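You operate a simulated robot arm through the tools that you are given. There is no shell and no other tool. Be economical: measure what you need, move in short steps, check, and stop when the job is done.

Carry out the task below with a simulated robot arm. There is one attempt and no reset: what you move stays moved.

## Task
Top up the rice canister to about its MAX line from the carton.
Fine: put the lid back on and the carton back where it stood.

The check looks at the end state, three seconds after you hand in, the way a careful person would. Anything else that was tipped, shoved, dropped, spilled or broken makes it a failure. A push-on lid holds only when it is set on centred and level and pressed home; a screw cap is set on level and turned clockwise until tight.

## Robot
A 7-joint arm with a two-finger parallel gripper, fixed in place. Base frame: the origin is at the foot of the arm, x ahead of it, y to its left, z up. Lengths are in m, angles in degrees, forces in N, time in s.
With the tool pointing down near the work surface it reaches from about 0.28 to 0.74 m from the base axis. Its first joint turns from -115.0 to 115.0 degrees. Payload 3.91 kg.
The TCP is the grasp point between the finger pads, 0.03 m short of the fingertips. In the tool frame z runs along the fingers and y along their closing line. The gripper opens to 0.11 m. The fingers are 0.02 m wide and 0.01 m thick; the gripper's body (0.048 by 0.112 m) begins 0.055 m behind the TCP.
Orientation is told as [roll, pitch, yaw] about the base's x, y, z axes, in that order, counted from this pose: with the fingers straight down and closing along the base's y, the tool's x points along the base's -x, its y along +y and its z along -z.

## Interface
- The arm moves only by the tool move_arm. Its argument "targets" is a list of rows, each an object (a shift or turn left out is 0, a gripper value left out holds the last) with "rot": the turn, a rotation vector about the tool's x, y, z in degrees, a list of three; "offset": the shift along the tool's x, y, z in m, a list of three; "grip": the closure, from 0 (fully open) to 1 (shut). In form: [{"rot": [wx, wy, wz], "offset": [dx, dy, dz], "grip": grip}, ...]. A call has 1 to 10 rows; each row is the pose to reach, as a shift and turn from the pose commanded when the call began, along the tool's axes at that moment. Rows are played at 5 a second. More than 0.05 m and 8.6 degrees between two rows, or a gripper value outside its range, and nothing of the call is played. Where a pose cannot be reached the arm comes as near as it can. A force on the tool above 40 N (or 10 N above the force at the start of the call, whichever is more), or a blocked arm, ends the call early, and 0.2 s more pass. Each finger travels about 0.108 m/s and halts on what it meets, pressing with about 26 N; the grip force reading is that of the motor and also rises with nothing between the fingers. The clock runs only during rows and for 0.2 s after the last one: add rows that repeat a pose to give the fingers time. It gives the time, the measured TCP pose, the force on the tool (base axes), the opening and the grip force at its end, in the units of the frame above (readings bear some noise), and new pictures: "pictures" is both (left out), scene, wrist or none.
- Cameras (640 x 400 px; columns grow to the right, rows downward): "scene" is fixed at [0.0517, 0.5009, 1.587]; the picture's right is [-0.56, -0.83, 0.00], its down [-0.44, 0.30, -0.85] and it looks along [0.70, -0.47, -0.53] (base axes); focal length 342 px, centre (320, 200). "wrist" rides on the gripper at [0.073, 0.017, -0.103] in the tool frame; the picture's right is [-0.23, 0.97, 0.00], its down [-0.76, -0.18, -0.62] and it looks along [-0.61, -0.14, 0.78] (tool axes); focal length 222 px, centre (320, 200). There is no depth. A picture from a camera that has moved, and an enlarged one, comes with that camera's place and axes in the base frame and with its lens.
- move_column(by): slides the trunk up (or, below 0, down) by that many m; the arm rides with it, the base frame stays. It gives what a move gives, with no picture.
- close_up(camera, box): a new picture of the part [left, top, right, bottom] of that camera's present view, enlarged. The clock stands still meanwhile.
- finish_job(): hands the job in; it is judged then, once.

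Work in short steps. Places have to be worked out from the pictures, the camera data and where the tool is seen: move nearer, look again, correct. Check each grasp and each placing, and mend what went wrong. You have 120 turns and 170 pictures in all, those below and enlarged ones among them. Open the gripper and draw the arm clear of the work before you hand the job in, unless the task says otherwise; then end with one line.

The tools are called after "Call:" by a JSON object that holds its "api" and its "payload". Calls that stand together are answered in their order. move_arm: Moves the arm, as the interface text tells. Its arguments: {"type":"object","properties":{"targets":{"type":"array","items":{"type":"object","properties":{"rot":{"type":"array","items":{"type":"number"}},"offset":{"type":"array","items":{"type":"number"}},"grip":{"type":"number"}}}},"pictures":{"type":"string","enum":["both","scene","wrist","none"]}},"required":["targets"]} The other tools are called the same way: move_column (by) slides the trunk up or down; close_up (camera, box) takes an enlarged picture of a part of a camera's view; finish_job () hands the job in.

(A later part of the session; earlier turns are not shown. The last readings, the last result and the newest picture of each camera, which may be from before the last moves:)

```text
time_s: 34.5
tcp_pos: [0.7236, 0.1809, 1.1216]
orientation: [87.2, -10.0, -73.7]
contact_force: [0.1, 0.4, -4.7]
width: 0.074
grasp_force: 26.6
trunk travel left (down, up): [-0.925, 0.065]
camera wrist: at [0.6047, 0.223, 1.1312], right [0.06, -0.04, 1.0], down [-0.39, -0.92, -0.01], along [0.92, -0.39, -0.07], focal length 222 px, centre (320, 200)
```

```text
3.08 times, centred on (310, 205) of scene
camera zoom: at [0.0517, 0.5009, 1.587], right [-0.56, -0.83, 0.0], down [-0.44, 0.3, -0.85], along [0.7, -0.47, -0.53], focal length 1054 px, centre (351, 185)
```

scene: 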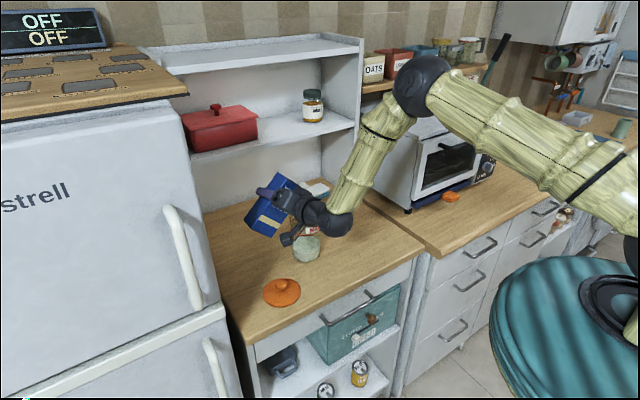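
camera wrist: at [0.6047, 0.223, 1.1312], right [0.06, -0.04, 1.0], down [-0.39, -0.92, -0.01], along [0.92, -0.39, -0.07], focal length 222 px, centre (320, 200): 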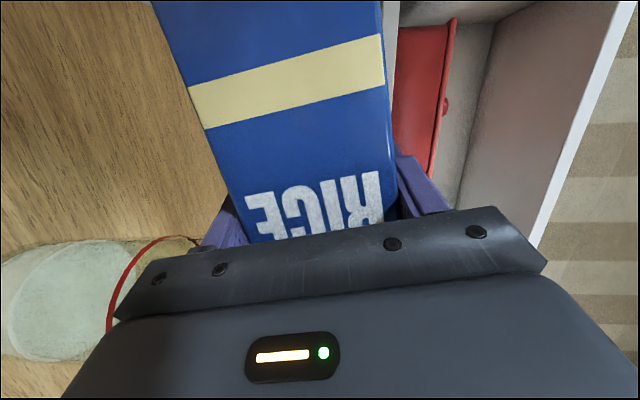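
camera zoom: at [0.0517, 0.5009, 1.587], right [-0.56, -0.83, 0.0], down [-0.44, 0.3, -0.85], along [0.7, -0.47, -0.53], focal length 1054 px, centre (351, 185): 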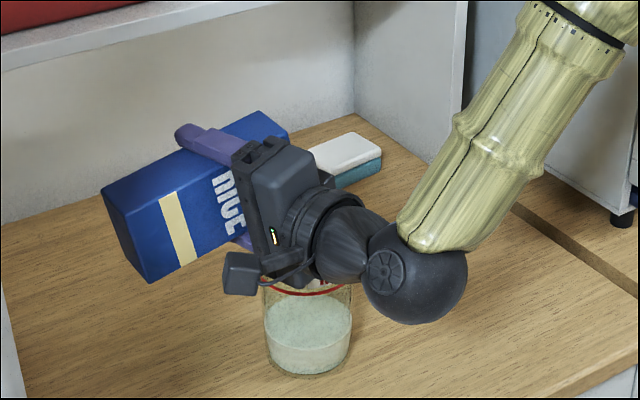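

Still nothing. I go on to about 91°, keeping the lip over the mouth.

Call:
{"api": "move_arm", "payload": {"targets": [{"rot": [-1.6, 0, 5.8], "offset": [-0.004, 0.0017, -0.0012]}, {"rot": [-3.2, 0, 11.6], "offset": [-0.0085, 0.0034, -0.0024]}, {"rot": [-3.2, 0, 11.6], "offset": [-0.0085, 0.0034, -0.0024]}, {"rot": [-3.2, 0, 11.6], "offset": [-0.0085, 0.0034, -0.0024]}], "pictures": "wrist"}}

Call:
{"api": "close_up", "payload": {"camera": "scene", "box": [230, 140, 390, 270]}}

```text
time_s: 35.5
tcp_pos: [0.7229, 0.173, 1.1273]
orientation: [90.4, 1.6, -74.1]
contact_force: [0.0, 0.5, -3.9]
width: 0.0737
grasp_force: 26.0
trunk travel left (down, up): [-0.925, 0.065]
camera wrist: at [0.6053, 0.2121, 1.1452], right [0.06, -0.25, 0.97], down [-0.39, -0.9, -0.2], along [0.92, -0.36, -0.15], focal length 222 px, centre (320, 200)
```

wrist: 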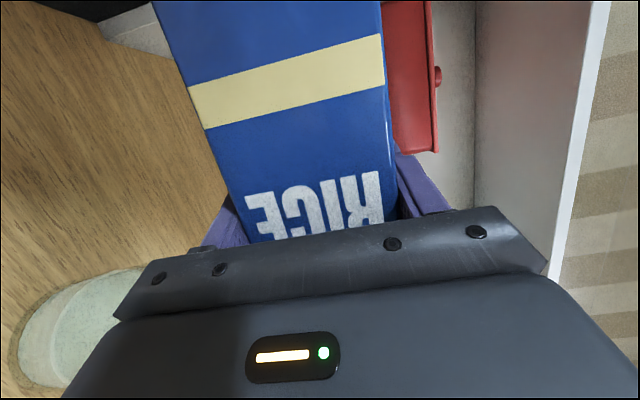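

```text
3.08 times, centred on (310, 205) of scene
camera zoom: at [0.0517, 0.5009, 1.587], right [-0.56, -0.83, 0.0], down [-0.44, 0.3, -0.85], along [0.7, -0.47, -0.53], focal length 1054 px, centre (351, 185)
```

zoom: 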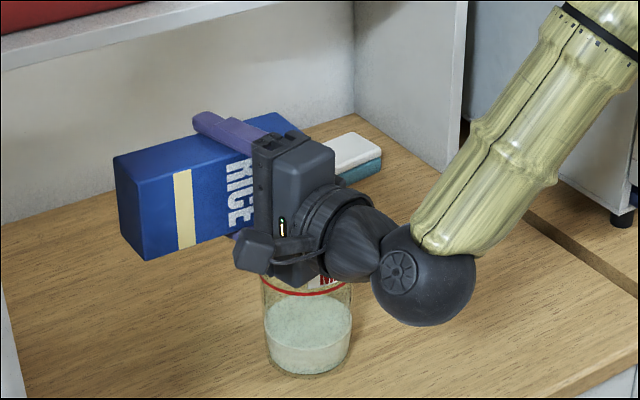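

Little or no flow yet. I continue to about 101°.

Call:
{"api": "move_arm", "payload": {"targets": [{"rot": [-1.35, 0, 4.8], "offset": [-0.0033, 0.005, -0.001]}, {"rot": [-2.69, 0, 9.63], "offset": [-0.0065, 0.0101, -0.0019]}, {"rot": [-2.69, 0, 9.63], "offset": [-0.0065, 0.0101, -0.0019]}, {"rot": [-2.69, 0, 9.63], "offset": [-0.0065, 0.0101, -0.0019]}], "pictures": "none"}}

Call:
{"api": "close_up", "payload": {"camera": "scene", "box": [230, 140, 390, 270]}}

```text
time_s: 36.5
tcp_pos: [0.724, 0.1662, 1.1361]
orientation: [93.1, 11.1, -73.7]
contact_force: [0.4, 0.5, -3.6]
width: 0.0739
grasp_force: 26.1
trunk travel left (down, up): [-0.925, 0.065]
```

```text
3.08 times, centred on (310, 205) of scene
camera zoom: at [0.0517, 0.5009, 1.587], right [-0.56, -0.83, 0.0], down [-0.44, 0.3, -0.85], along [0.7, -0.47, -0.53], focal length 1054 px, centre (351, 185)
```

zoom: 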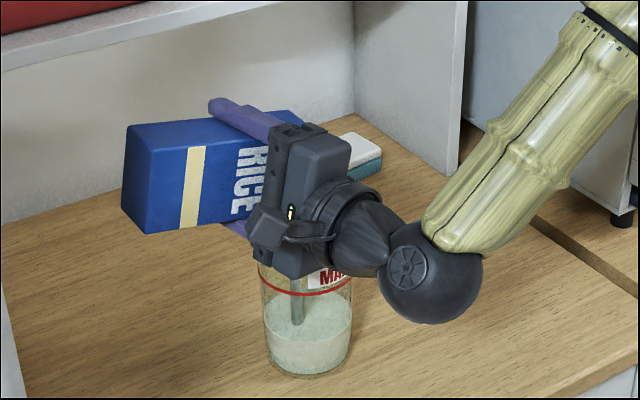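

Rice is now streaming into the canister near its centre. I hold briefly and check the level.

Call:
{"api": "move_arm", "payload": {"targets": [{"offset": [0, 0, 0]}, {"offset": [0, 0, 0]}, {"offset": [0, 0, 0]}], "pictures": "none"}}

Call:
{"api": "close_up", "payload": {"camera": "scene", "box": [270, 180, 350, 270]}}

```text
time_s: 37.3
tcp_pos: [0.7241, 0.1654, 1.1368]
orientation: [93.1, 11.1, -73.7]
contact_force: [0.6, -0.3, -4.7]
width: 0.0739
grasp_force: 25.8
trunk travel left (down, up): [-0.925, 0.065]
```

```text
4.44 times, centred on (310, 225) of scene
camera zoom: at [0.0517, 0.5009, 1.587], right [-0.56, -0.83, 0.0], down [-0.44, 0.3, -0.85], along [0.7, -0.47, -0.53], focal length 1522 px, centre (364, 89)
```

zoom: 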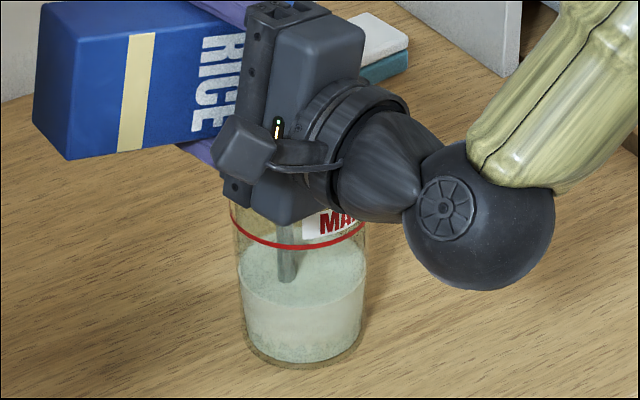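

The level has risen by about a fifth of the way. I hold another 1.6 s.

Call:
{"api": "move_arm", "payload": {"targets": [{"offset": [0, 0, 0]}, {"offset": [0, 0, 0]}, {"offset": [0, 0, 0]}, {"offset": [0, 0, 0]}, {"offset": [0, 0, 0]}, {"offset": [0, 0, 0]}, {"offset": [0, 0, 0]}], "pictures": "none"}}

Call:
{"api": "close_up", "payload": {"camera": "scene", "box": [270, 180, 350, 270]}}

```text
time_s: 38.9
tcp_pos: [0.7242, 0.1659, 1.1366]
orientation: [93.0, 11.2, -73.9]
contact_force: [0.4, -0.1, -4.6]
width: 0.0739
grasp_force: 25.8
trunk travel left (down, up): [-0.925, 0.065]
```

```text
4.44 times, centred on (310, 225) of scene
camera zoom: at [0.0517, 0.5009, 1.587], right [-0.56, -0.83, 0.0], down [-0.44, 0.3, -0.85], along [0.7, -0.47, -0.53], focal length 1522 px, centre (364, 89)
```

zoom: 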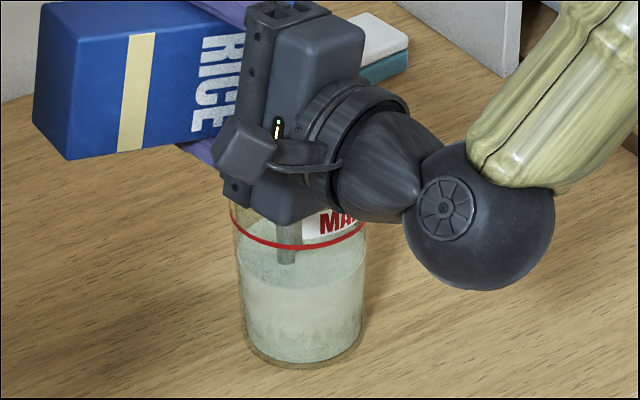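

The front edge of the rice is at row ~290 against the ring at 248, rising about 12 px/s. I hold 2 s more.

Call:
{"api": "move_arm", "payload": {"targets": [{"offset": [0, 0, 0]}, {"offset": [0, 0, 0]}, {"offset": [0, 0, 0]}, {"offset": [0, 0, 0]}, {"offset": [0, 0, 0]}, {"offset": [0, 0, 0]}, {"offset": [0, 0, 0]}, {"offset": [0, 0, 0]}, {"offset": [0, 0, 0]}], "pictures": "none"}}

Call:
{"api": "close_up", "payload": {"camera": "scene", "box": [270, 180, 350, 270]}}

```text
time_s: 40.9
tcp_pos: [0.7249, 0.165, 1.1361]
orientation: [93.1, 11.2, -73.8]
contact_force: [0.2, 0.2, -4.2]
width: 0.0742
grasp_force: 25.4
trunk travel left (down, up): [-0.925, 0.065]
```

```text
4.44 times, centred on (310, 225) of scene
camera zoom: at [0.0517, 0.5009, 1.587], right [-0.56, -0.83, 0.0], down [-0.44, 0.3, -0.85], along [0.7, -0.47, -0.53], focal length 1522 px, centre (364, 89)
```

zoom: 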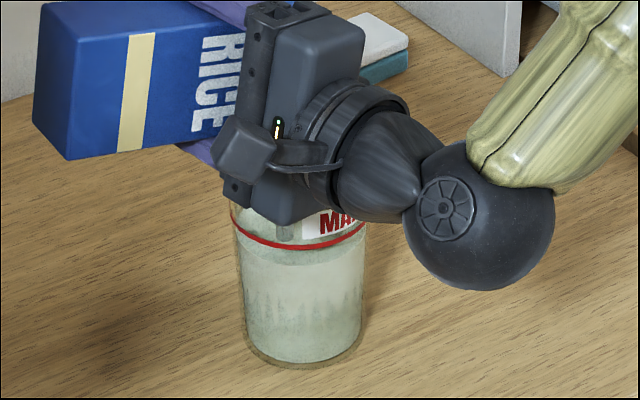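

About 15 px remain. I hold 0.6 s more and then tilt back to stop the flow with the lip still above the mouth.

Call:
{"api": "move_arm", "payload": {"targets": [{"offset": [0, 0, 0]}, {"offset": [0, 0, 0]}, {"offset": [0, 0, 0]}, {"rot": [2.2, 0, -7.8], "offset": [0.004, -0.0008, 0.0011]}, {"rot": [4.4, 0, -15.7], "offset": [0.008, -0.0016, 0.0022]}, {"rot": [6.6, 0, -23.5], "offset": [0.0123, -0.0025, 0.0034]}, {"rot": [6.6, 0, -23.5], "offset": [0.0123, -0.0025, 0.0034]}], "pictures": "wrist"}}

Call:
{"api": "close_up", "payload": {"camera": "scene", "box": [270, 180, 350, 270]}}

```text
time_s: 42.5
tcp_pos: [0.7249, 0.1791, 1.1366]
orientation: [86.4, -12.4, -73.7]
contact_force: [0.6, 0.1, -3.6]
width: 0.0743
grasp_force: 26.2
trunk travel left (down, up): [-0.925, 0.065]
camera wrist: at [0.6044, 0.2217, 1.1445], right [0.06, 0.0, 1.0], down [-0.39, -0.92, 0.03], along [0.92, -0.39, -0.06], focal length 222 px, centre (320, 200)
```

wrist: 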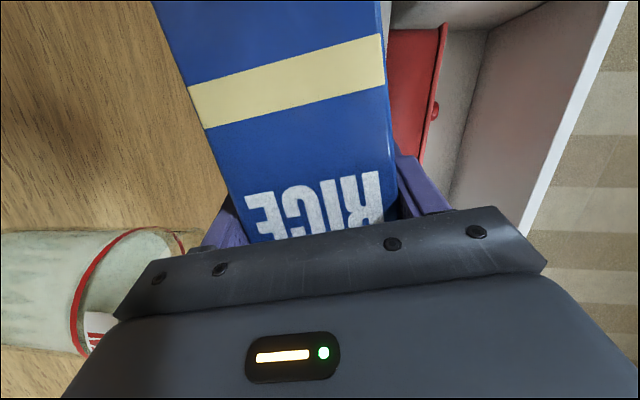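

```text
4.44 times, centred on (310, 225) of scene
camera zoom: at [0.0517, 0.5009, 1.587], right [-0.56, -0.83, 0.0], down [-0.44, 0.3, -0.85], along [0.7, -0.47, -0.53], focal length 1522 px, centre (364, 89)
```

zoom: 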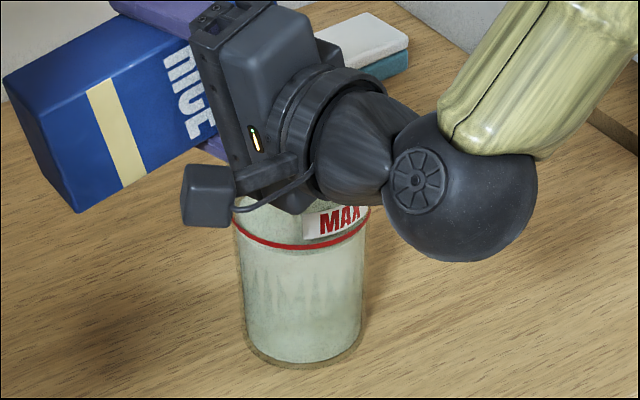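

I look closely at the level against the MAX ring.

Call:
{"api": "close_up", "payload": {"camera": "scene", "box": [295, 220, 340, 250]}}

Call:
{"api": "close_up", "payload": {"camera": "wrist", "box": [50, 210, 230, 370]}}

```text
13.33 times, centred on (318, 235) of scene
camera zoom: at [0.0517, 0.5009, 1.587], right [-0.56, -0.83, 0.0], down [-0.44, 0.3, -0.85], along [0.7, -0.47, -0.53], focal length 4567 px, centre (353, -267)
```

zoom: 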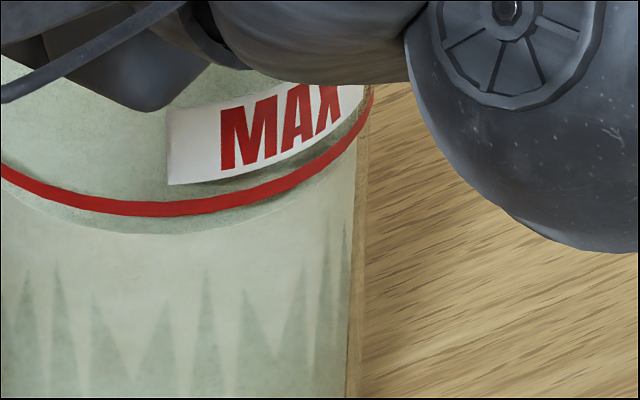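

```text
2.50 times, centred on (140, 290) of wrist
camera zoom: at [0.6044, 0.2217, 1.1445], right [0.06, 0.0, 1.0], down [-0.39, -0.92, 0.03], along [0.92, -0.39, -0.06], focal length 555 px, centre (770, -25)
```

zoom: 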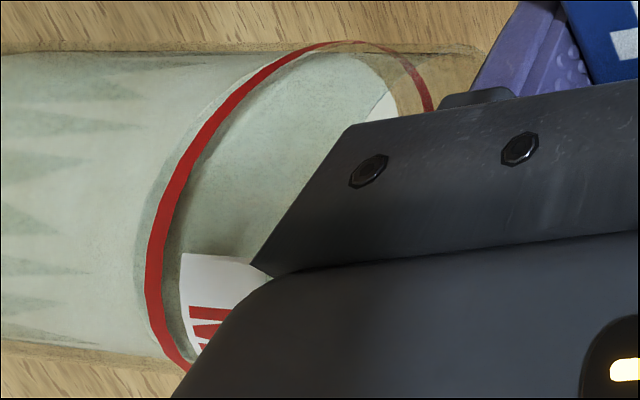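

The rice is roughly 5 mm below the ring. I give one short extra pour and tilt back.

Call:
{"api": "move_arm", "payload": {"targets": [{"rot": [-2.2, 0, 7.8], "offset": [-0.004, -0.001, -0.0011]}, {"rot": [-4.4, 0, 15.7], "offset": [-0.008, -0.002, -0.0022]}, {"rot": [-6.6, 0, 23.5], "offset": [-0.0123, -0.0025, -0.0034]}, {"rot": [-6.6, 0, 23.5], "offset": [-0.0123, -0.0025, -0.0034]}, {"rot": [-6.6, 0, 23.5], "offset": [-0.0123, -0.0025, -0.0034]}, {"rot": [-4.4, 0, 15.7], "offset": [-0.008, -0.002, -0.0022]}, {"rot": [-2.2, 0, 7.8], "offset": [-0.004, -0.001, -0.0011]}, {"rot": [0, 0, 0], "offset": [0, 0, 0]}, {"rot": [0, 0, 0], "offset": [0, 0, 0]}], "pictures": "none"}}

Call:
{"api": "close_up", "payload": {"camera": "scene", "box": [295, 220, 340, 250]}}

Call:
{"api": "close_up", "payload": {"camera": "wrist", "box": [50, 210, 230, 370]}}

```text
time_s: 44.5
tcp_pos: [0.726, 0.178, 1.1366]
orientation: [86.3, -12.4, -73.8]
contact_force: [-0.5, -0.9, -4.7]
width: 0.0739
grasp_force: 26.1
trunk travel left (down, up): [-0.925, 0.065]
```

```text
13.33 times, centred on (318, 235) of scene
camera zoom: at [0.0517, 0.5009, 1.587], right [-0.56, -0.83, 0.0], down [-0.44, 0.3, -0.85], along [0.7, -0.47, -0.53], focal length 4567 px, centre (353, -267)
```

zoom: 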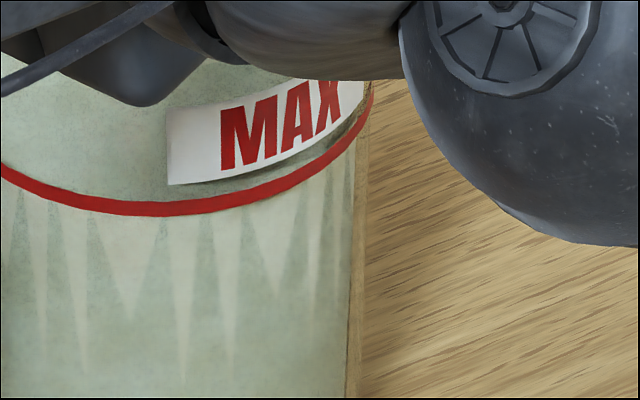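

```text
2.50 times, centred on (140, 290) of wrist
camera zoom: at [0.6057, 0.2218, 1.1448], right [0.06, 0.0, 1.0], down [-0.39, -0.92, 0.03], along [0.92, -0.39, -0.06], focal length 555 px, centre (770, -25)
```

zoom: 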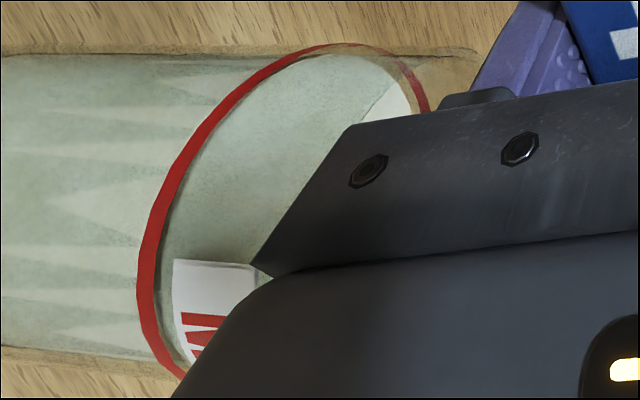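

The rice now sits right at the MAX ring. I bring the carton upright while rising.

Call:
{"api": "move_arm", "payload": {"targets": [{"rot": [2.07, 0, -7.42], "offset": [-0.0004, 0.0073, -0.0001]}, {"rot": [4.15, 0, -14.85], "offset": [-0.0009, 0.0146, -0.0002]}, {"rot": [6.22, 0, -22.27], "offset": [-0.0013, 0.0218, -0.0004]}, {"rot": [8.3, 0, -29.7], "offset": [-0.0017, 0.0291, -0.0005]}, {"rot": [10.37, 0, -37.1], "offset": [-0.0021, 0.0364, -0.0006]}, {"rot": [12.44, 0, -44.55], "offset": [-0.0026, 0.0437, -0.0007]}, {"rot": [14.5, 0, -51.97], "offset": [-0.003, 0.051, -0.0008]}, {"rot": [16.6, 0, -59.4], "offset": [-0.0034, 0.0582, -0.001]}, {"rot": [18.67, 0, -66.8], "offset": [-0.0039, 0.0655, -0.0011]}, {"rot": [20.74, 0, -74.25], "offset": [-0.0043, 0.0728, -0.0012]}]}}

Call:
{"api": "close_up", "payload": {"camera": "scene", "box": [230, 120, 400, 270]}}

```text
time_s: 46.7
tcp_pos: [0.7247, 0.1918, 1.2073]
orientation: [-0.2, -74.3, 0.5]
contact_force: [0.1, -0.3, -4.7]
width: 0.0737
grasp_force: 26.1
trunk travel left (down, up): [-0.925, 0.065]
camera wrist: at [0.6048, 0.2057, 1.1662], right [0.06, 0.97, 0.22], down [-0.39, -0.18, 0.9], along [0.92, -0.14, 0.37], focal length 222 px, centre (320, 200)
```

scene: 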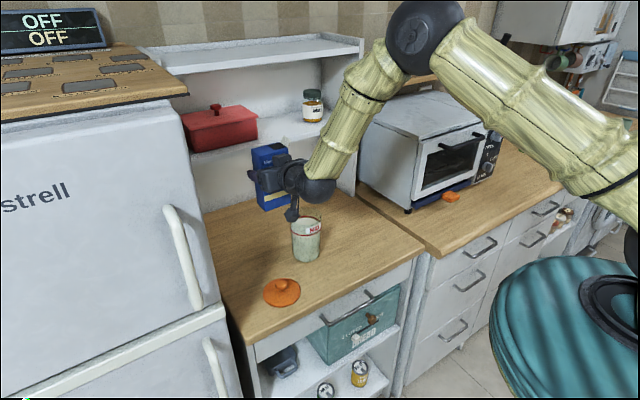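
wrist: 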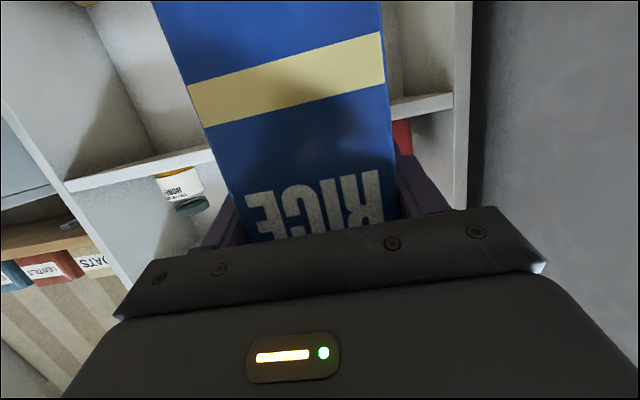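

```text
2.67 times, centred on (315, 195) of scene
camera zoom: at [0.0517, 0.5009, 1.587], right [-0.56, -0.83, 0.0], down [-0.44, 0.3, -0.85], along [0.7, -0.47, -0.53], focal length 913 px, centre (333, 213)
```

zoom: 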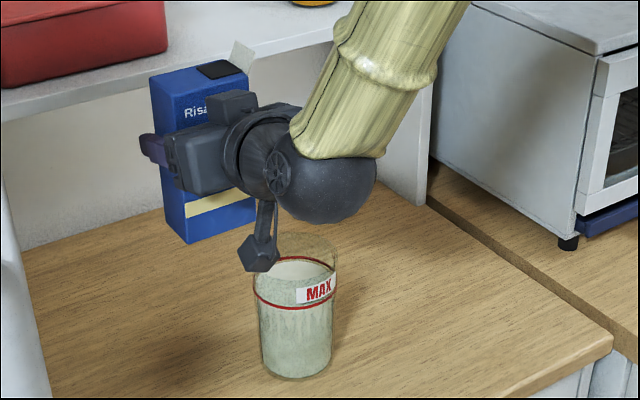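

Upright with no spill visible. I carry the carton back over its original spot, restoring the 6.5° yaw.

Call:
{"api": "move_arm", "payload": {"targets": [{"offset": [0.0005, -0.0361, -0.0029], "rot": [-0.75, 0, -0.15]}, {"offset": [0.0011, -0.0722, -0.0057], "rot": [-1.5, 0, -0.29]}, {"offset": [0.0016, -0.1083, -0.0086], "rot": [-2.25, 0, -0.43]}, {"offset": [0.0022, -0.1444, -0.0115], "rot": [-3.0, 0, -0.58]}, {"offset": [0.0027, -0.1805, -0.0143], "rot": [-3.75, 0, -0.72]}, {"offset": [0.0033, -0.2166, -0.0172], "rot": [-4.5, 0, -0.87]}, {"offset": [0.0038, -0.2527, -0.02], "rot": [-5.25, 0, -1.0]}, {"offset": [0.0044, -0.2888, -0.0229], "rot": [-6.0, 0, -1.16]}, {"offset": [0.0044, -0.2888, -0.0229], "rot": [-6.0, 0, -1.16]}, {"offset": [0.0044, -0.2888, -0.0229], "rot": [-6.0, 0, -1.16]}]}}

Call:
{"api": "close_up", "payload": {"camera": "scene", "box": [280, 100, 440, 220]}}

```text
time_s: 48.9
tcp_pos: [0.7033, -0.0999, 1.211]
orientation: [2.5, -74.4, 4.0]
contact_force: [0.5, -0.9, -3.6]
width: 0.0742
grasp_force: 26.1
trunk travel left (down, up): [-0.925, 0.065]
camera wrist: at [0.5818, -0.0976, 1.17], right [-0.05, 0.97, 0.23], down [-0.37, -0.23, 0.9], along [0.93, -0.04, 0.37], focal length 222 px, centre (320, 200)
```

scene: 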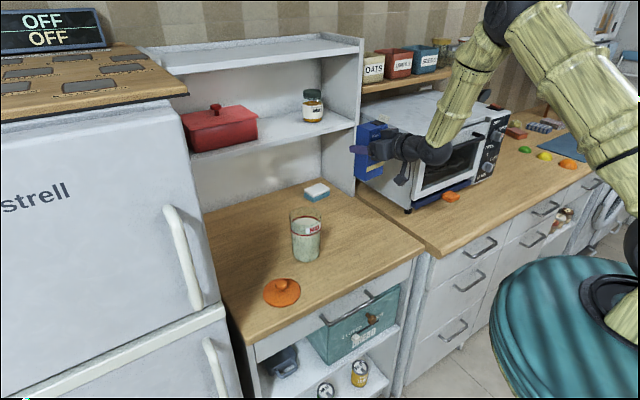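
wrist: 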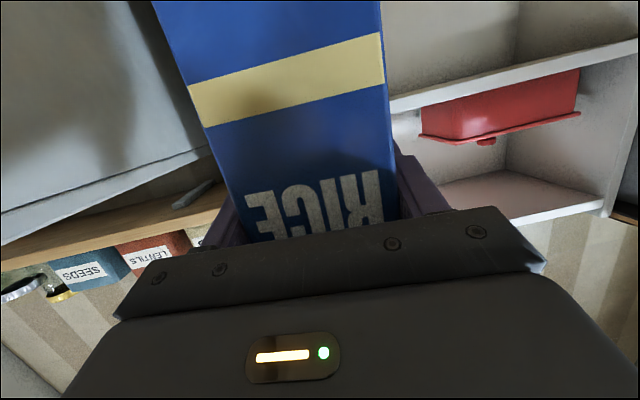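

```text
3.33 times, centred on (360, 160) of scene
camera zoom: at [0.0517, 0.5009, 1.587], right [-0.56, -0.83, 0.0], down [-0.44, 0.3, -0.85], along [0.7, -0.47, -0.53], focal length 1142 px, centre (187, 333)
```

zoom: 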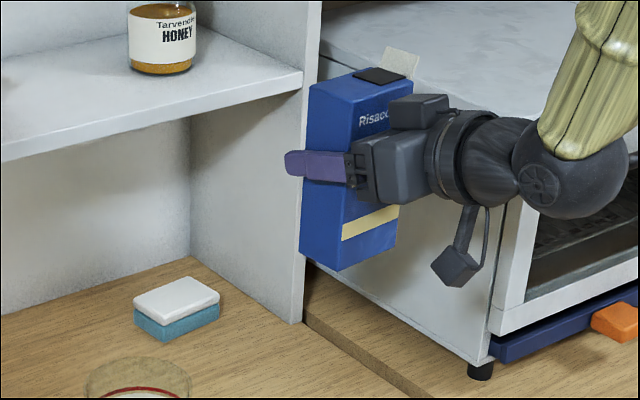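

Compared with the lift picture, the carton is about 5 mm too far to -y and half a degree tilted. I correct both and compare again.

Call:
{"api": "move_arm", "payload": {"targets": [{"rot": [-0.25, 0, -0.59], "offset": [0, 0.005, 0]}, {"rot": [-0.25, 0, -0.59], "offset": [0, 0.005, 0]}, {"rot": [-0.25, 0, -0.59], "offset": [0, 0.005, 0]}], "pictures": "none"}}

Call:
{"api": "close_up", "payload": {"camera": "scene", "box": [280, 100, 440, 220]}}

```text
time_s: 49.7
tcp_pos: [0.7036, -0.0939, 1.2114]
orientation: [0.5, -74.4, 6.2]
contact_force: [0.2, -0.3, -4.0]
width: 0.0739
grasp_force: 26.0
trunk travel left (down, up): [-0.925, 0.065]
```

```text
3.33 times, centred on (360, 160) of scene
camera zoom: at [0.0517, 0.5009, 1.587], right [-0.56, -0.83, 0.0], down [-0.44, 0.3, -0.85], along [0.7, -0.47, -0.53], focal length 1142 px, centre (187, 333)
```

zoom: 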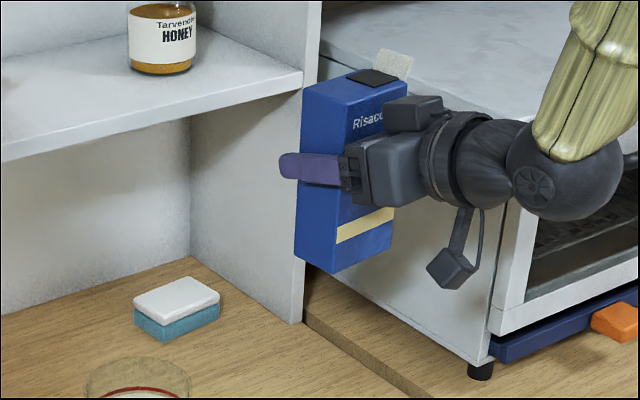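

It matches the lift pose within about 1 mm. I lower to just above the counter.

Call:
{"api": "move_arm", "payload": {"targets": [{"offset": [0.0385, -0.001, 0.0108]}, {"offset": [0.077, -0.001, 0.0215]}, {"offset": [0.1156, -0.001, 0.0323]}, {"offset": [0.1541, -0.001, 0.043]}, {"offset": [0.183, -0.001, 0.0511]}, {"offset": [0.2003, -0.001, 0.056]}, {"offset": [0.2003, -0.001, 0.056]}], "pictures": "none"}}

Call:
{"api": "close_up", "payload": {"camera": "scene", "box": [290, 160, 450, 280]}}

```text
time_s: 51.3
tcp_pos: [0.7021, -0.0964, 1.0032]
orientation: [0.5, -74.4, 6.5]
contact_force: [-0.2, -0.3, -4.8]
width: 0.0742
grasp_force: 26.7
trunk travel left (down, up): [-0.925, 0.065]
```

```text
3.33 times, centred on (370, 220) of scene
camera zoom: at [0.0517, 0.5009, 1.587], right [-0.56, -0.83, 0.0], down [-0.44, 0.3, -0.85], along [0.7, -0.47, -0.53], focal length 1142 px, centre (153, 133)
```

zoom: 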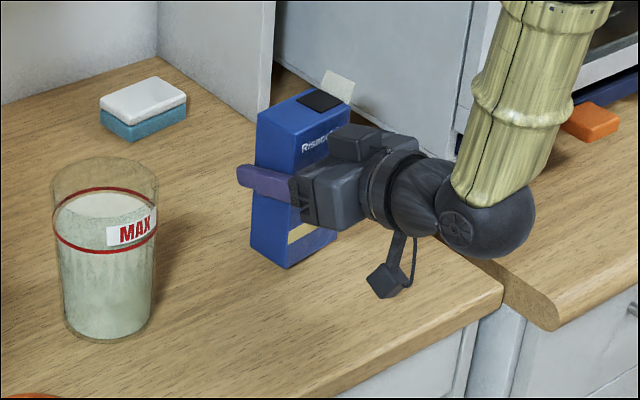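

Slight correction of +2 mm x and +3 mm y, then I lower until the base touches.

Call:
{"api": "move_arm", "payload": {"targets": [{"offset": [0.003, 0.0027, 0.003]}, {"offset": [0.007, 0.0027, 0.0043]}, {"offset": [0.01, 0.0027, 0.0052]}, {"offset": [0.0125, 0.0027, 0.006]}, {"offset": [0.0144, 0.0027, 0.0064]}, {"offset": [0.0163, 0.0027, 0.007]}, {"offset": [0.0183, 0.0027, 0.0075]}], "pictures": "none"}}

Call:
{"api": "close_up", "payload": {"camera": "scene", "box": [290, 160, 450, 280]}}

```text
time_s: 52.9
tcp_pos: [0.7046, -0.0912, 0.9873]
orientation: [0.1, -75.0, 6.7]
contact_force: [6.0, -2.6, 25.1]
width: 0.074
grasp_force: 26.3
trunk travel left (down, up): [-0.925, 0.065]
```

```text
3.33 times, centred on (370, 220) of scene
camera zoom: at [0.0517, 0.5009, 1.587], right [-0.56, -0.83, 0.0], down [-0.44, 0.3, -0.85], along [0.7, -0.47, -0.53], focal length 1142 px, centre (153, 133)
```

zoom: 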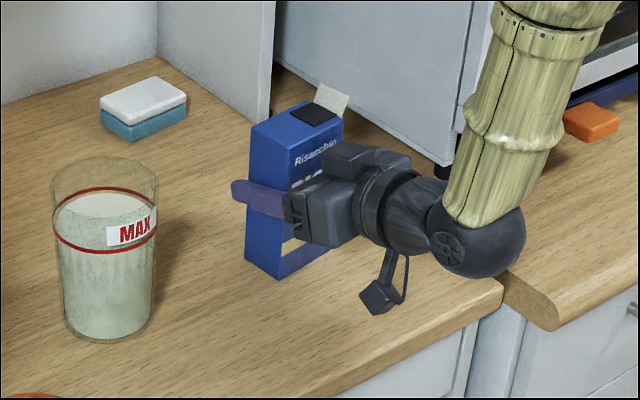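

Standing on the counter within about 2 mm of before. I relieve the pressure and open.

Call:
{"api": "move_arm", "payload": {"targets": [{"offset": [-0.0015, 0, -0.0004]}, {"offset": [-0.0035, 0, -0.001]}, {"offset": [-0.0035, 0, -0.001], "grip": 0.25}, {"offset": [-0.0035, 0, -0.001], "grip": 0.0}, {"offset": [-0.0035, 0, -0.001], "grip": 0}, {"offset": [-0.0035, 0, -0.001], "grip": 0}], "pictures": "wrist"}}

Call:
{"api": "close_up", "payload": {"camera": "scene", "box": [290, 160, 450, 280]}}

```text
time_s: 54.3
tcp_pos: [0.7038, -0.09, 0.9861]
orientation: [0.5, -74.5, 6.2]
contact_force: [-0.3, -0.2, 0.4]
width: 0.1101
grasp_force: 0.0
trunk travel left (down, up): [-0.925, 0.065]
camera wrist: at [0.5838, -0.0889, 0.9444], right [-0.05, 0.97, 0.22], down [-0.37, -0.23, 0.9], along [0.93, -0.03, 0.37], focal length 222 px, centre (320, 200)
```

wrist: 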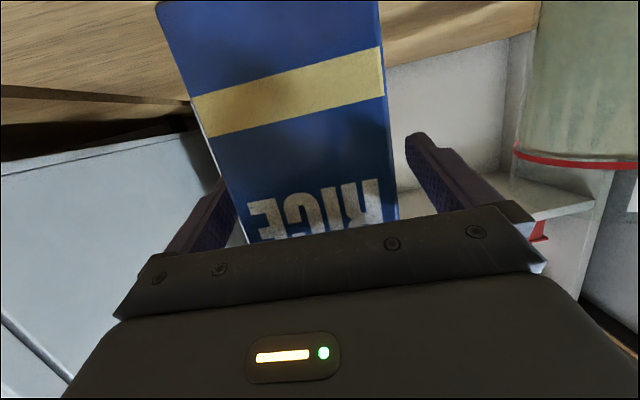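

```text
3.33 times, centred on (370, 220) of scene
camera zoom: at [0.0517, 0.5009, 1.587], right [-0.56, -0.83, 0.0], down [-0.44, 0.3, -0.85], along [0.7, -0.47, -0.53], focal length 1142 px, centre (153, 133)
```

zoom: 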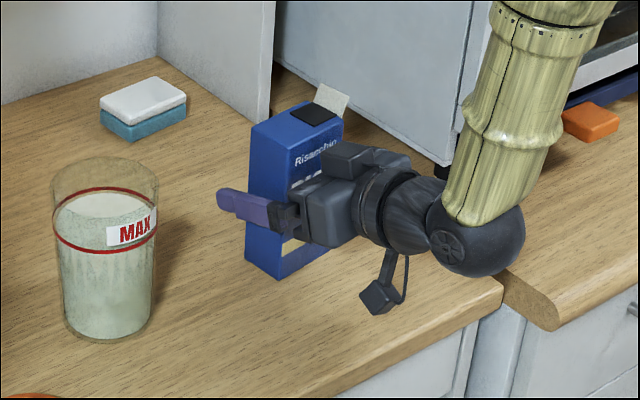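

Carton stands free. I back straight out, then rise and remove the yaw.

Call:
{"api": "move_arm", "payload": {"targets": [{"offset": [0.0108, 0, -0.0385]}, {"offset": [0.0215, 0, -0.077]}, {"offset": [0.0323, 0, -0.1156]}, {"offset": [0.043, 0, -0.154]}, {"offset": [0.0538, 0, -0.1926]}, {"offset": [0.0153, 0, -0.203], "rot": [2, 0, 0.56]}, {"offset": [-0.0233, 0, -0.214], "rot": [4, 0, 1.1]}, {"offset": [-0.0618, 0, -0.2249], "rot": [6.2, 0, 1.73]}, {"offset": [-0.0618, 0, -0.2249], "rot": [6.2, 0, 1.73]}], "pictures": "scene"}}

Call:
{"api": "close_up", "payload": {"camera": "scene", "box": [260, 160, 420, 280]}}

```text
time_s: 56.3
tcp_pos: [0.5049, -0.117, 1.1038]
orientation: [0.5, -74.4, -0.2]
contact_force: [0.1, 0.1, -0.3]
width: 0.1099
grasp_force: 0.0
trunk travel left (down, up): [-0.925, 0.065]
```

scene: 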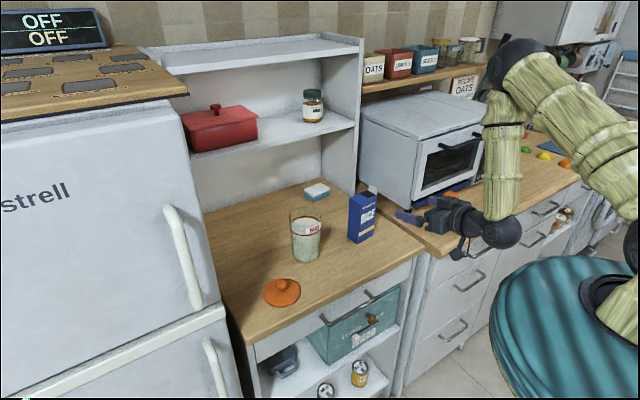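

```text
3.33 times, centred on (340, 220) of scene
camera zoom: at [0.0517, 0.5009, 1.587], right [-0.56, -0.83, 0.0], down [-0.44, 0.3, -0.85], along [0.7, -0.47, -0.53], focal length 1142 px, centre (253, 133)
```

zoom: 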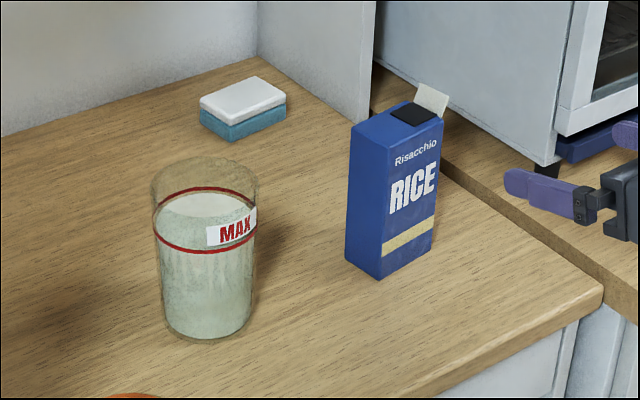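

The carton is back where it was and there are no loose grains. I return the tool to pointing down and move over the lid.

Call:
{"api": "move_arm", "payload": {"targets": [{"rot": [0, 8.25, 0]}, {"rot": [0, 16.5, 0]}, {"rot": [0, 24.8, 0]}, {"rot": [0, 33, 0]}, {"rot": [0, 41.3, 0]}, {"rot": [0, 49.5, 0]}, {"rot": [0, 57.8, 0]}, {"rot": [0, 66, 0]}, {"rot": [0, 74.4, 0]}, {"rot": [0, 74.4, 0]}], "pictures": "none"}}

Call:
{"api": "move_arm", "payload": {"targets": [{"offset": [0, 0.045, -0.02]}, {"offset": [0, 0.09, -0.04]}, {"offset": [0, 0.135, -0.04]}, {"offset": [0, 0.18, -0.04]}, {"offset": [0, 0.225, -0.04]}, {"offset": [-0.02, 0.265, -0.04]}, {"offset": [-0.045, 0.305, -0.04]}, {"offset": [-0.075, 0.335, -0.04]}, {"offset": [-0.1, 0.357, -0.03], "grip": 0.4}, {"offset": [-0.1, 0.357, -0.03]}]}}

```text
time_s: 58.5
tcp_pos: [0.5047, -0.1143, 1.1067]
orientation: [0.1, 0.1, 0.3]
contact_force: [-1.8, -0.1, -0.1]
width: 0.1101
grasp_force: 0.1
trunk travel left (down, up): [-0.925, 0.065]
```

```text
time_s: 60.7
tcp_pos: [0.6015, 0.2451, 1.1335]
orientation: [0.1, 0.0, 0.4]
contact_force: [-1.0, -0.8, 0.4]
width: 0.0658
grasp_force: 0.0
trunk travel left (down, up): [-0.925, 0.065]
camera wrist: at [0.5295, 0.2596, 1.2375], right [0.22, 0.98, 0.0], down [0.76, -0.17, 0.62], along [0.61, -0.14, -0.78], focal length 222 px, centre (320, 200)
```

scene: 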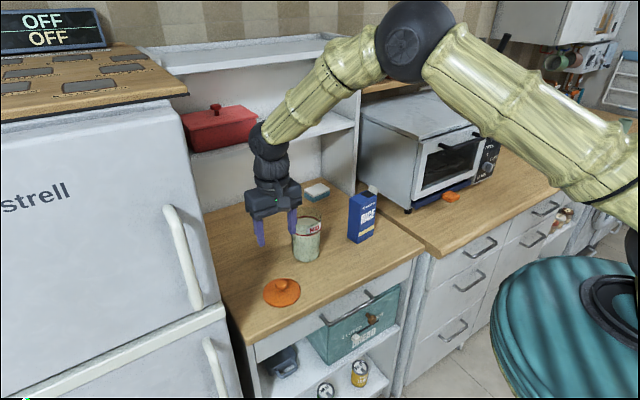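
wrist: 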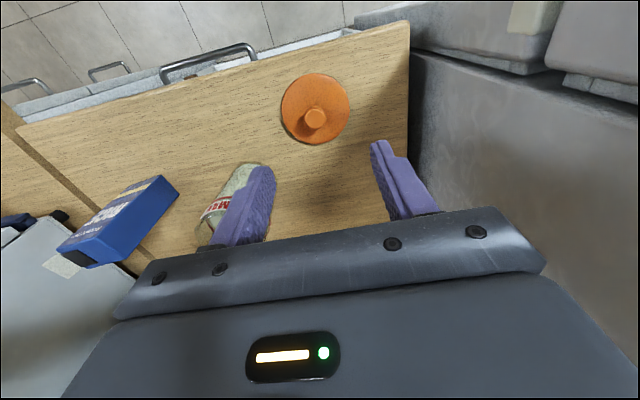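

I move closer over the lid's knob and look again.

Call:
{"api": "move_arm", "payload": {"targets": [{"offset": [-0.012, -0.004, 0.04]}, {"offset": [-0.024, -0.008, 0.08]}, {"offset": [-0.024, -0.008, 0.115]}, {"offset": [-0.024, -0.008, 0.145]}, {"offset": [-0.024, -0.008, 0.145]}], "pictures": "wrist"}}

```text
time_s: 61.9
tcp_pos: [0.6274, 0.2348, 0.9893]
orientation: [0.0, 0.0, 0.5]
contact_force: [-1.0, 0.9, 1.0]
width: 0.066
grasp_force: 0.1
trunk travel left (down, up): [-0.925, 0.065]
camera wrist: at [0.554, 0.2504, 1.093], right [0.22, 0.98, 0.0], down [0.76, -0.17, 0.62], along [0.61, -0.14, -0.78], focal length 222 px, centre (320, 200)
```

wrist: 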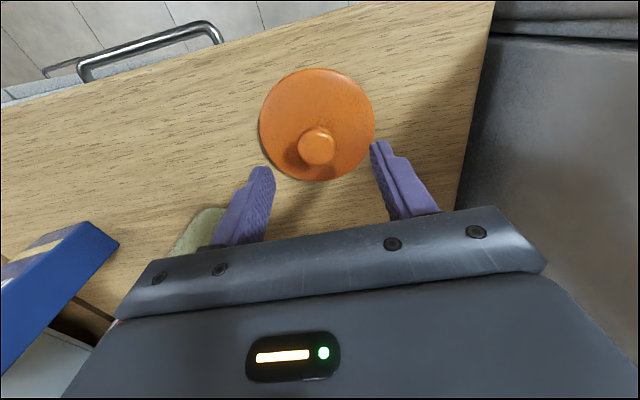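

The knob is about 3 mm to -y. I correct, lower, and grip it.

Call:
{"api": "move_arm", "payload": {"targets": [{"offset": [-0.001, -0.003, 0.02]}, {"offset": [-0.001, -0.003, 0.038]}, {"offset": [-0.001, -0.003, 0.045]}, {"offset": [-0.001, -0.003, 0.045], "grip": 0.6}, {"offset": [-0.001, -0.003, 0.045], "grip": 0.8}, {"offset": [-0.001, -0.003, 0.045], "grip": 1}, {"offset": [-0.001, -0.003, 0.045], "grip": 1}], "pictures": "wrist"}}

Call:
{"api": "close_up", "payload": {"camera": "scene", "box": [230, 220, 350, 310]}}

```text
time_s: 63.5
tcp_pos: [0.6266, 0.2327, 0.9471]
orientation: [0.1, 0.0, 0.5]
contact_force: [0.4, -1.5, 1.7]
width: 0.0283
grasp_force: 25.3
trunk travel left (down, up): [-0.925, 0.065]
camera wrist: at [0.554, 0.2472, 1.0511], right [0.22, 0.98, 0.0], down [0.76, -0.17, 0.62], along [0.61, -0.14, -0.78], focal length 222 px, centre (320, 200)
```

wrist: 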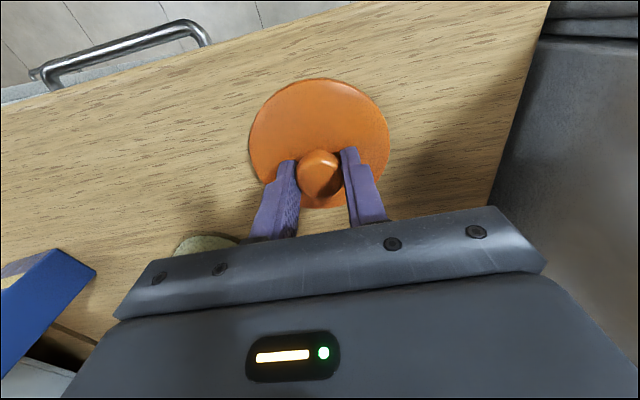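

```text
4.44 times, centred on (290, 265) of scene
camera zoom: at [0.0517, 0.5009, 1.587], right [-0.56, -0.83, 0.0], down [-0.44, 0.3, -0.85], along [0.7, -0.47, -0.53], focal length 1522 px, centre (453, -89)
```

zoom: 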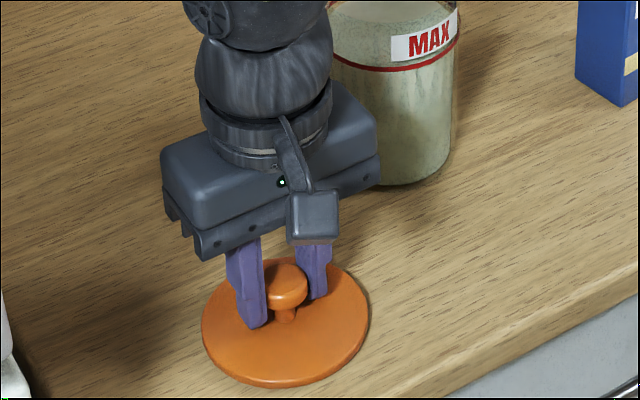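

The knob is well gripped. I lift the lid and bring it above the canister.

Call:
{"api": "move_arm", "payload": {"targets": [{"offset": [0, 0, -0.03]}, {"offset": [0, 0, -0.075]}, {"offset": [0, 0, -0.12]}, {"offset": [0, 0, -0.165]}, {"offset": [0, 0, -0.19]}, {"offset": [-0.024, -0.034, -0.19]}, {"offset": [-0.049, -0.068, -0.19]}, {"offset": [-0.073, -0.102, -0.19]}, {"offset": [-0.0978, -0.1364, -0.19]}, {"offset": [-0.0978, -0.1364, -0.18]}]}}

Call:
{"api": "close_up", "payload": {"camera": "scene", "box": [250, 170, 370, 270]}}

```text
time_s: 65.7
tcp_pos: [0.726, 0.0982, 1.1256]
orientation: [0.1, 0.0, 0.3]
contact_force: [-0.2, 0.8, 0.2]
width: 0.0282
grasp_force: 26.4
trunk travel left (down, up): [-0.925, 0.065]
camera wrist: at [0.6532, 0.1127, 1.2296], right [0.22, 0.98, 0.0], down [0.76, -0.17, 0.62], along [0.61, -0.14, -0.78], focal length 222 px, centre (320, 200)
```

scene: 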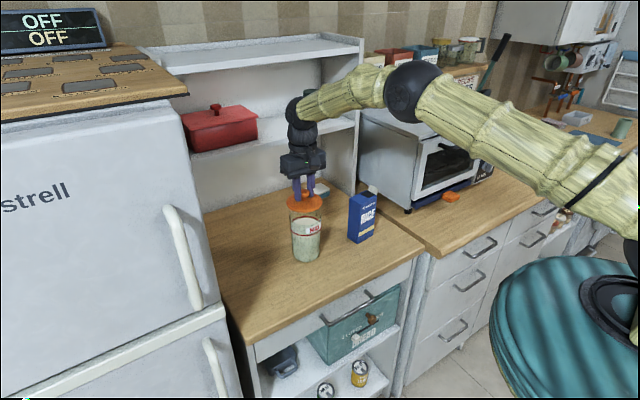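
wrist: 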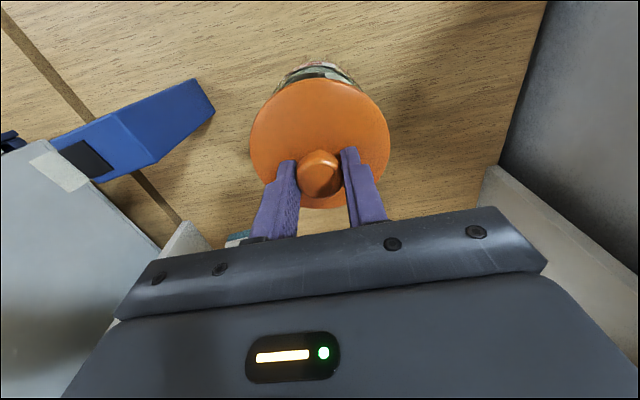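

```text
4.00 times, centred on (310, 220) of scene
camera zoom: at [0.0517, 0.5009, 1.587], right [-0.56, -0.83, 0.0], down [-0.44, 0.3, -0.85], along [0.7, -0.47, -0.53], focal length 1370 px, centre (360, 120)
```

zoom: 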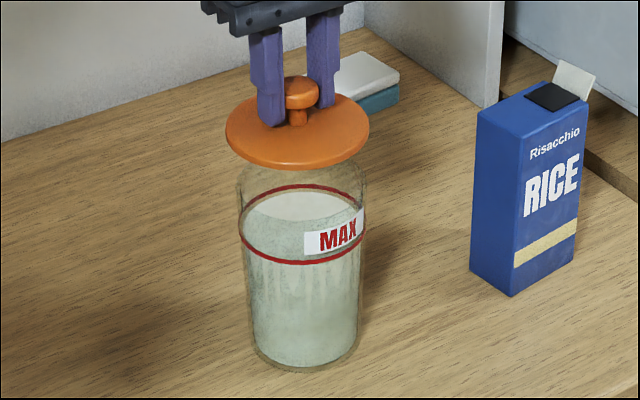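

The lid hangs level above the mouth. I take a closer look to check centring.

Call:
{"api": "close_up", "payload": {"camera": "scene", "box": [280, 185, 336, 241]}}

Call:
{"api": "close_up", "payload": {"camera": "wrist", "box": [240, 50, 400, 150]}}

```text
7.14 times, centred on (308, 213) of scene
camera zoom: at [0.0517, 0.5009, 1.587], right [-0.56, -0.83, 0.0], down [-0.44, 0.3, -0.85], along [0.7, -0.47, -0.53], focal length 2446 px, centre (406, 107)
```

zoom: 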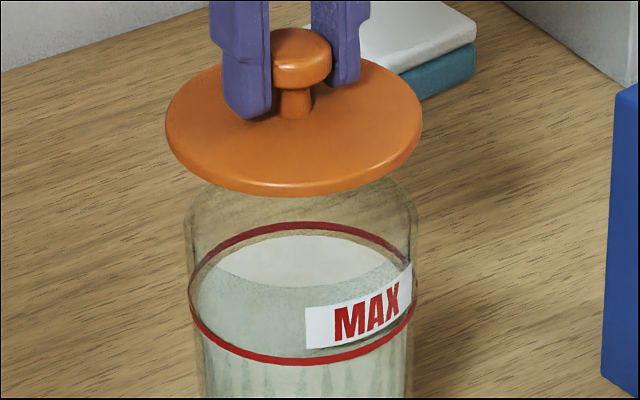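

```text
4.00 times, centred on (320, 100) of wrist
camera zoom: at [0.6532, 0.1127, 1.2296], right [0.22, 0.98, 0.0], down [0.76, -0.17, 0.62], along [0.61, -0.14, -0.78], focal length 888 px, centre (320, 600)
```

zoom: 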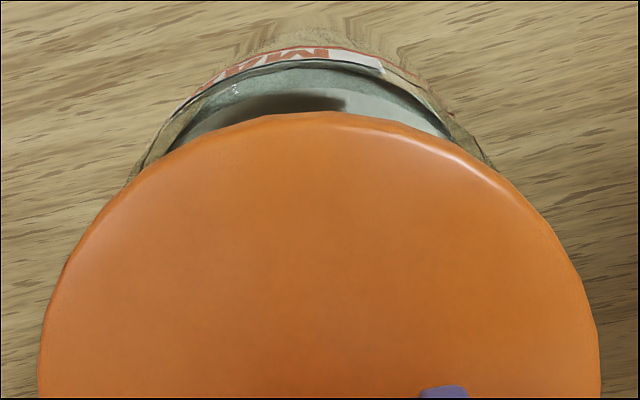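

The lid is about 1–2 mm off centre, so I apply a small correction and lower it to the rim.

Call:
{"api": "move_arm", "payload": {"targets": [{"offset": [0.0015, -0.0006, 0.01]}, {"offset": [0.0015, -0.0006, 0.02]}, {"offset": [0.0015, -0.0006, 0.028]}, {"offset": [0.0015, -0.0006, 0.032]}, {"offset": [0.0015, -0.0006, 0.036]}, {"offset": [0.0015, -0.0006, 0.039]}, {"offset": [0.0015, -0.0006, 0.042]}], "pictures": "wrist"}}

Call:
{"api": "close_up", "payload": {"camera": "scene", "box": [280, 185, 336, 241]}}

```text
time_s: 67.3
tcp_pos: [0.7251, 0.0968, 1.0831]
orientation: [0.0, 0.0, 0.3]
contact_force: [0.0, -0.2, 0.0]
width: 0.0282
grasp_force: 25.9
trunk travel left (down, up): [-0.925, 0.065]
camera wrist: at [0.6529, 0.1112, 1.1879], right [0.22, 0.98, 0.0], down [0.76, -0.17, 0.62], along [0.61, -0.14, -0.78], focal length 222 px, centre (320, 200)
```

wrist: 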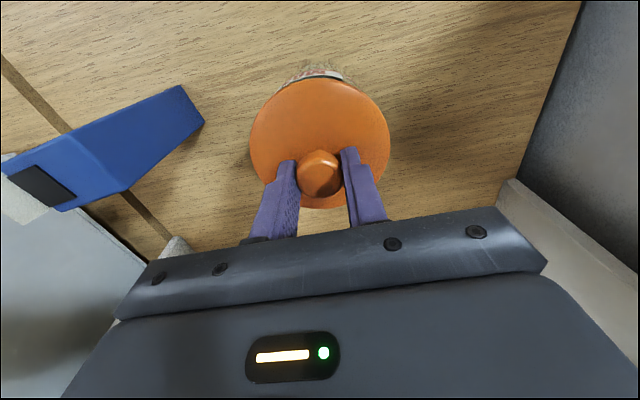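

```text
7.14 times, centred on (308, 213) of scene
camera zoom: at [0.0517, 0.5009, 1.587], right [-0.56, -0.83, 0.0], down [-0.44, 0.3, -0.85], along [0.7, -0.47, -0.53], focal length 2446 px, centre (406, 107)
```

zoom: 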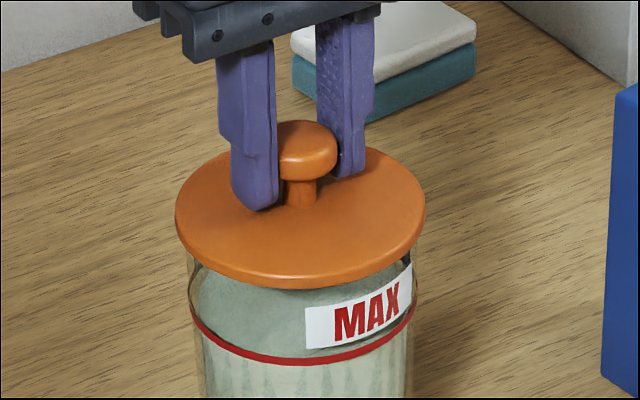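

The lid is centred and close to its seated height. I press down in small steps until I feel force.

Call:
{"api": "move_arm", "payload": {"targets": [{"offset": [0, 0, 0.002]}, {"offset": [0, 0, 0.004]}, {"offset": [0, 0, 0.006]}, {"offset": [0, 0, 0.008]}, {"offset": [0, 0, 0.01]}], "pictures": "none"}}

Call:
{"api": "close_up", "payload": {"camera": "scene", "box": [280, 185, 336, 241]}}

```text
time_s: 68.5
tcp_pos: [0.7289, 0.0955, 1.0834]
orientation: [0.3, -0.8, 0.4]
contact_force: [-6.9, -0.8, 14.5]
width: 0.0283
grasp_force: 26.2
trunk travel left (down, up): [-0.925, 0.065]
stopped in row 5: the force on the tool passed its limit (the readings are from after the stop); the commanded pose is now the measured one
```

```text
7.14 times, centred on (308, 213) of scene
camera zoom: at [0.0517, 0.5009, 1.587], right [-0.56, -0.83, 0.0], down [-0.44, 0.3, -0.85], along [0.7, -0.47, -0.53], focal length 2446 px, centre (406, 107)
```

zoom: 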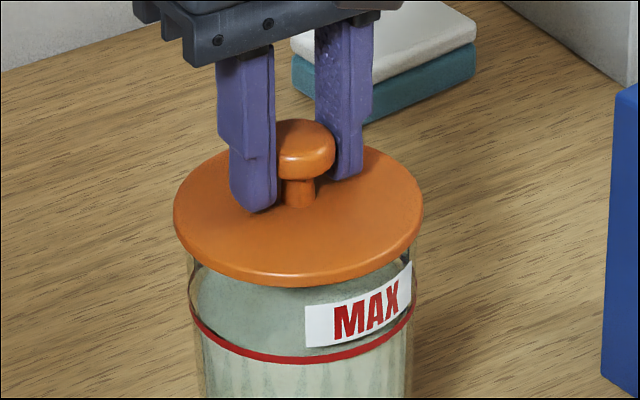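

There is firm contact with the lid on the rim. I release, rise, and inspect how it sits.

Call:
{"api": "move_arm", "payload": {"targets": [{"offset": [0.002, 0.001, -0.001], "rot": [0, 0.8, 0]}, {"offset": [0.002, 0.001, -0.001], "rot": [0, 0.8, 0], "grip": 0.5}, {"offset": [0.002, 0.001, -0.001], "rot": [0, 0.8, 0], "grip": 0.5}, {"offset": [0.002, 0.001, -0.03], "rot": [0, 0.8, 0]}, {"offset": [0.002, 0.001, -0.07], "rot": [0, 0.8, 0], "grip": 1}, {"offset": [0.002, 0.001, -0.08], "rot": [0, 0.8, 0], "grip": 1}, {"offset": [0.002, 0.001, -0.08], "rot": [0, 0.8, 0], "grip": 1}], "pictures": "wrist"}}

Call:
{"api": "close_up", "payload": {"camera": "scene", "box": [270, 180, 350, 270]}}

```text
time_s: 70.1
tcp_pos: [0.7264, 0.0986, 1.1571]
orientation: [0.2, 0.3, 0.4]
contact_force: [0.5, 0.4, 0.5]
width: 0.0
grasp_force: 26.2
trunk travel left (down, up): [-0.925, 0.065]
camera wrist: at [0.6531, 0.1132, 1.2621], right [0.22, 0.98, 0.0], down [0.76, -0.17, 0.62], along [0.61, -0.13, -0.78], focal length 222 px, centre (320, 200)
```

wrist: 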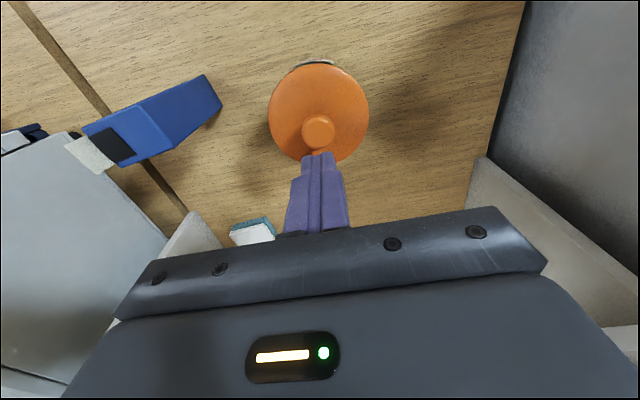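

```text
4.44 times, centred on (310, 225) of scene
camera zoom: at [0.0517, 0.5009, 1.587], right [-0.56, -0.83, 0.0], down [-0.44, 0.3, -0.85], along [0.7, -0.47, -0.53], focal length 1522 px, centre (364, 89)
```

zoom: 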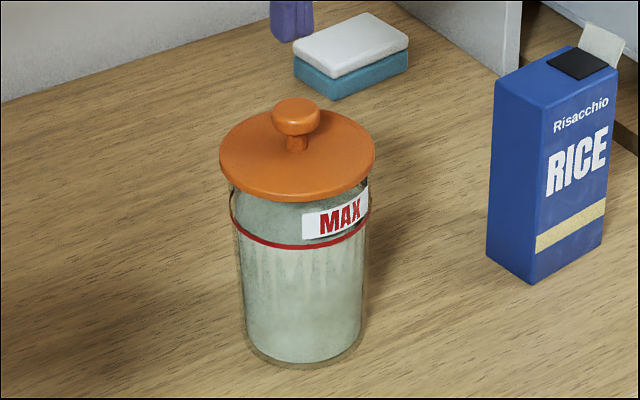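

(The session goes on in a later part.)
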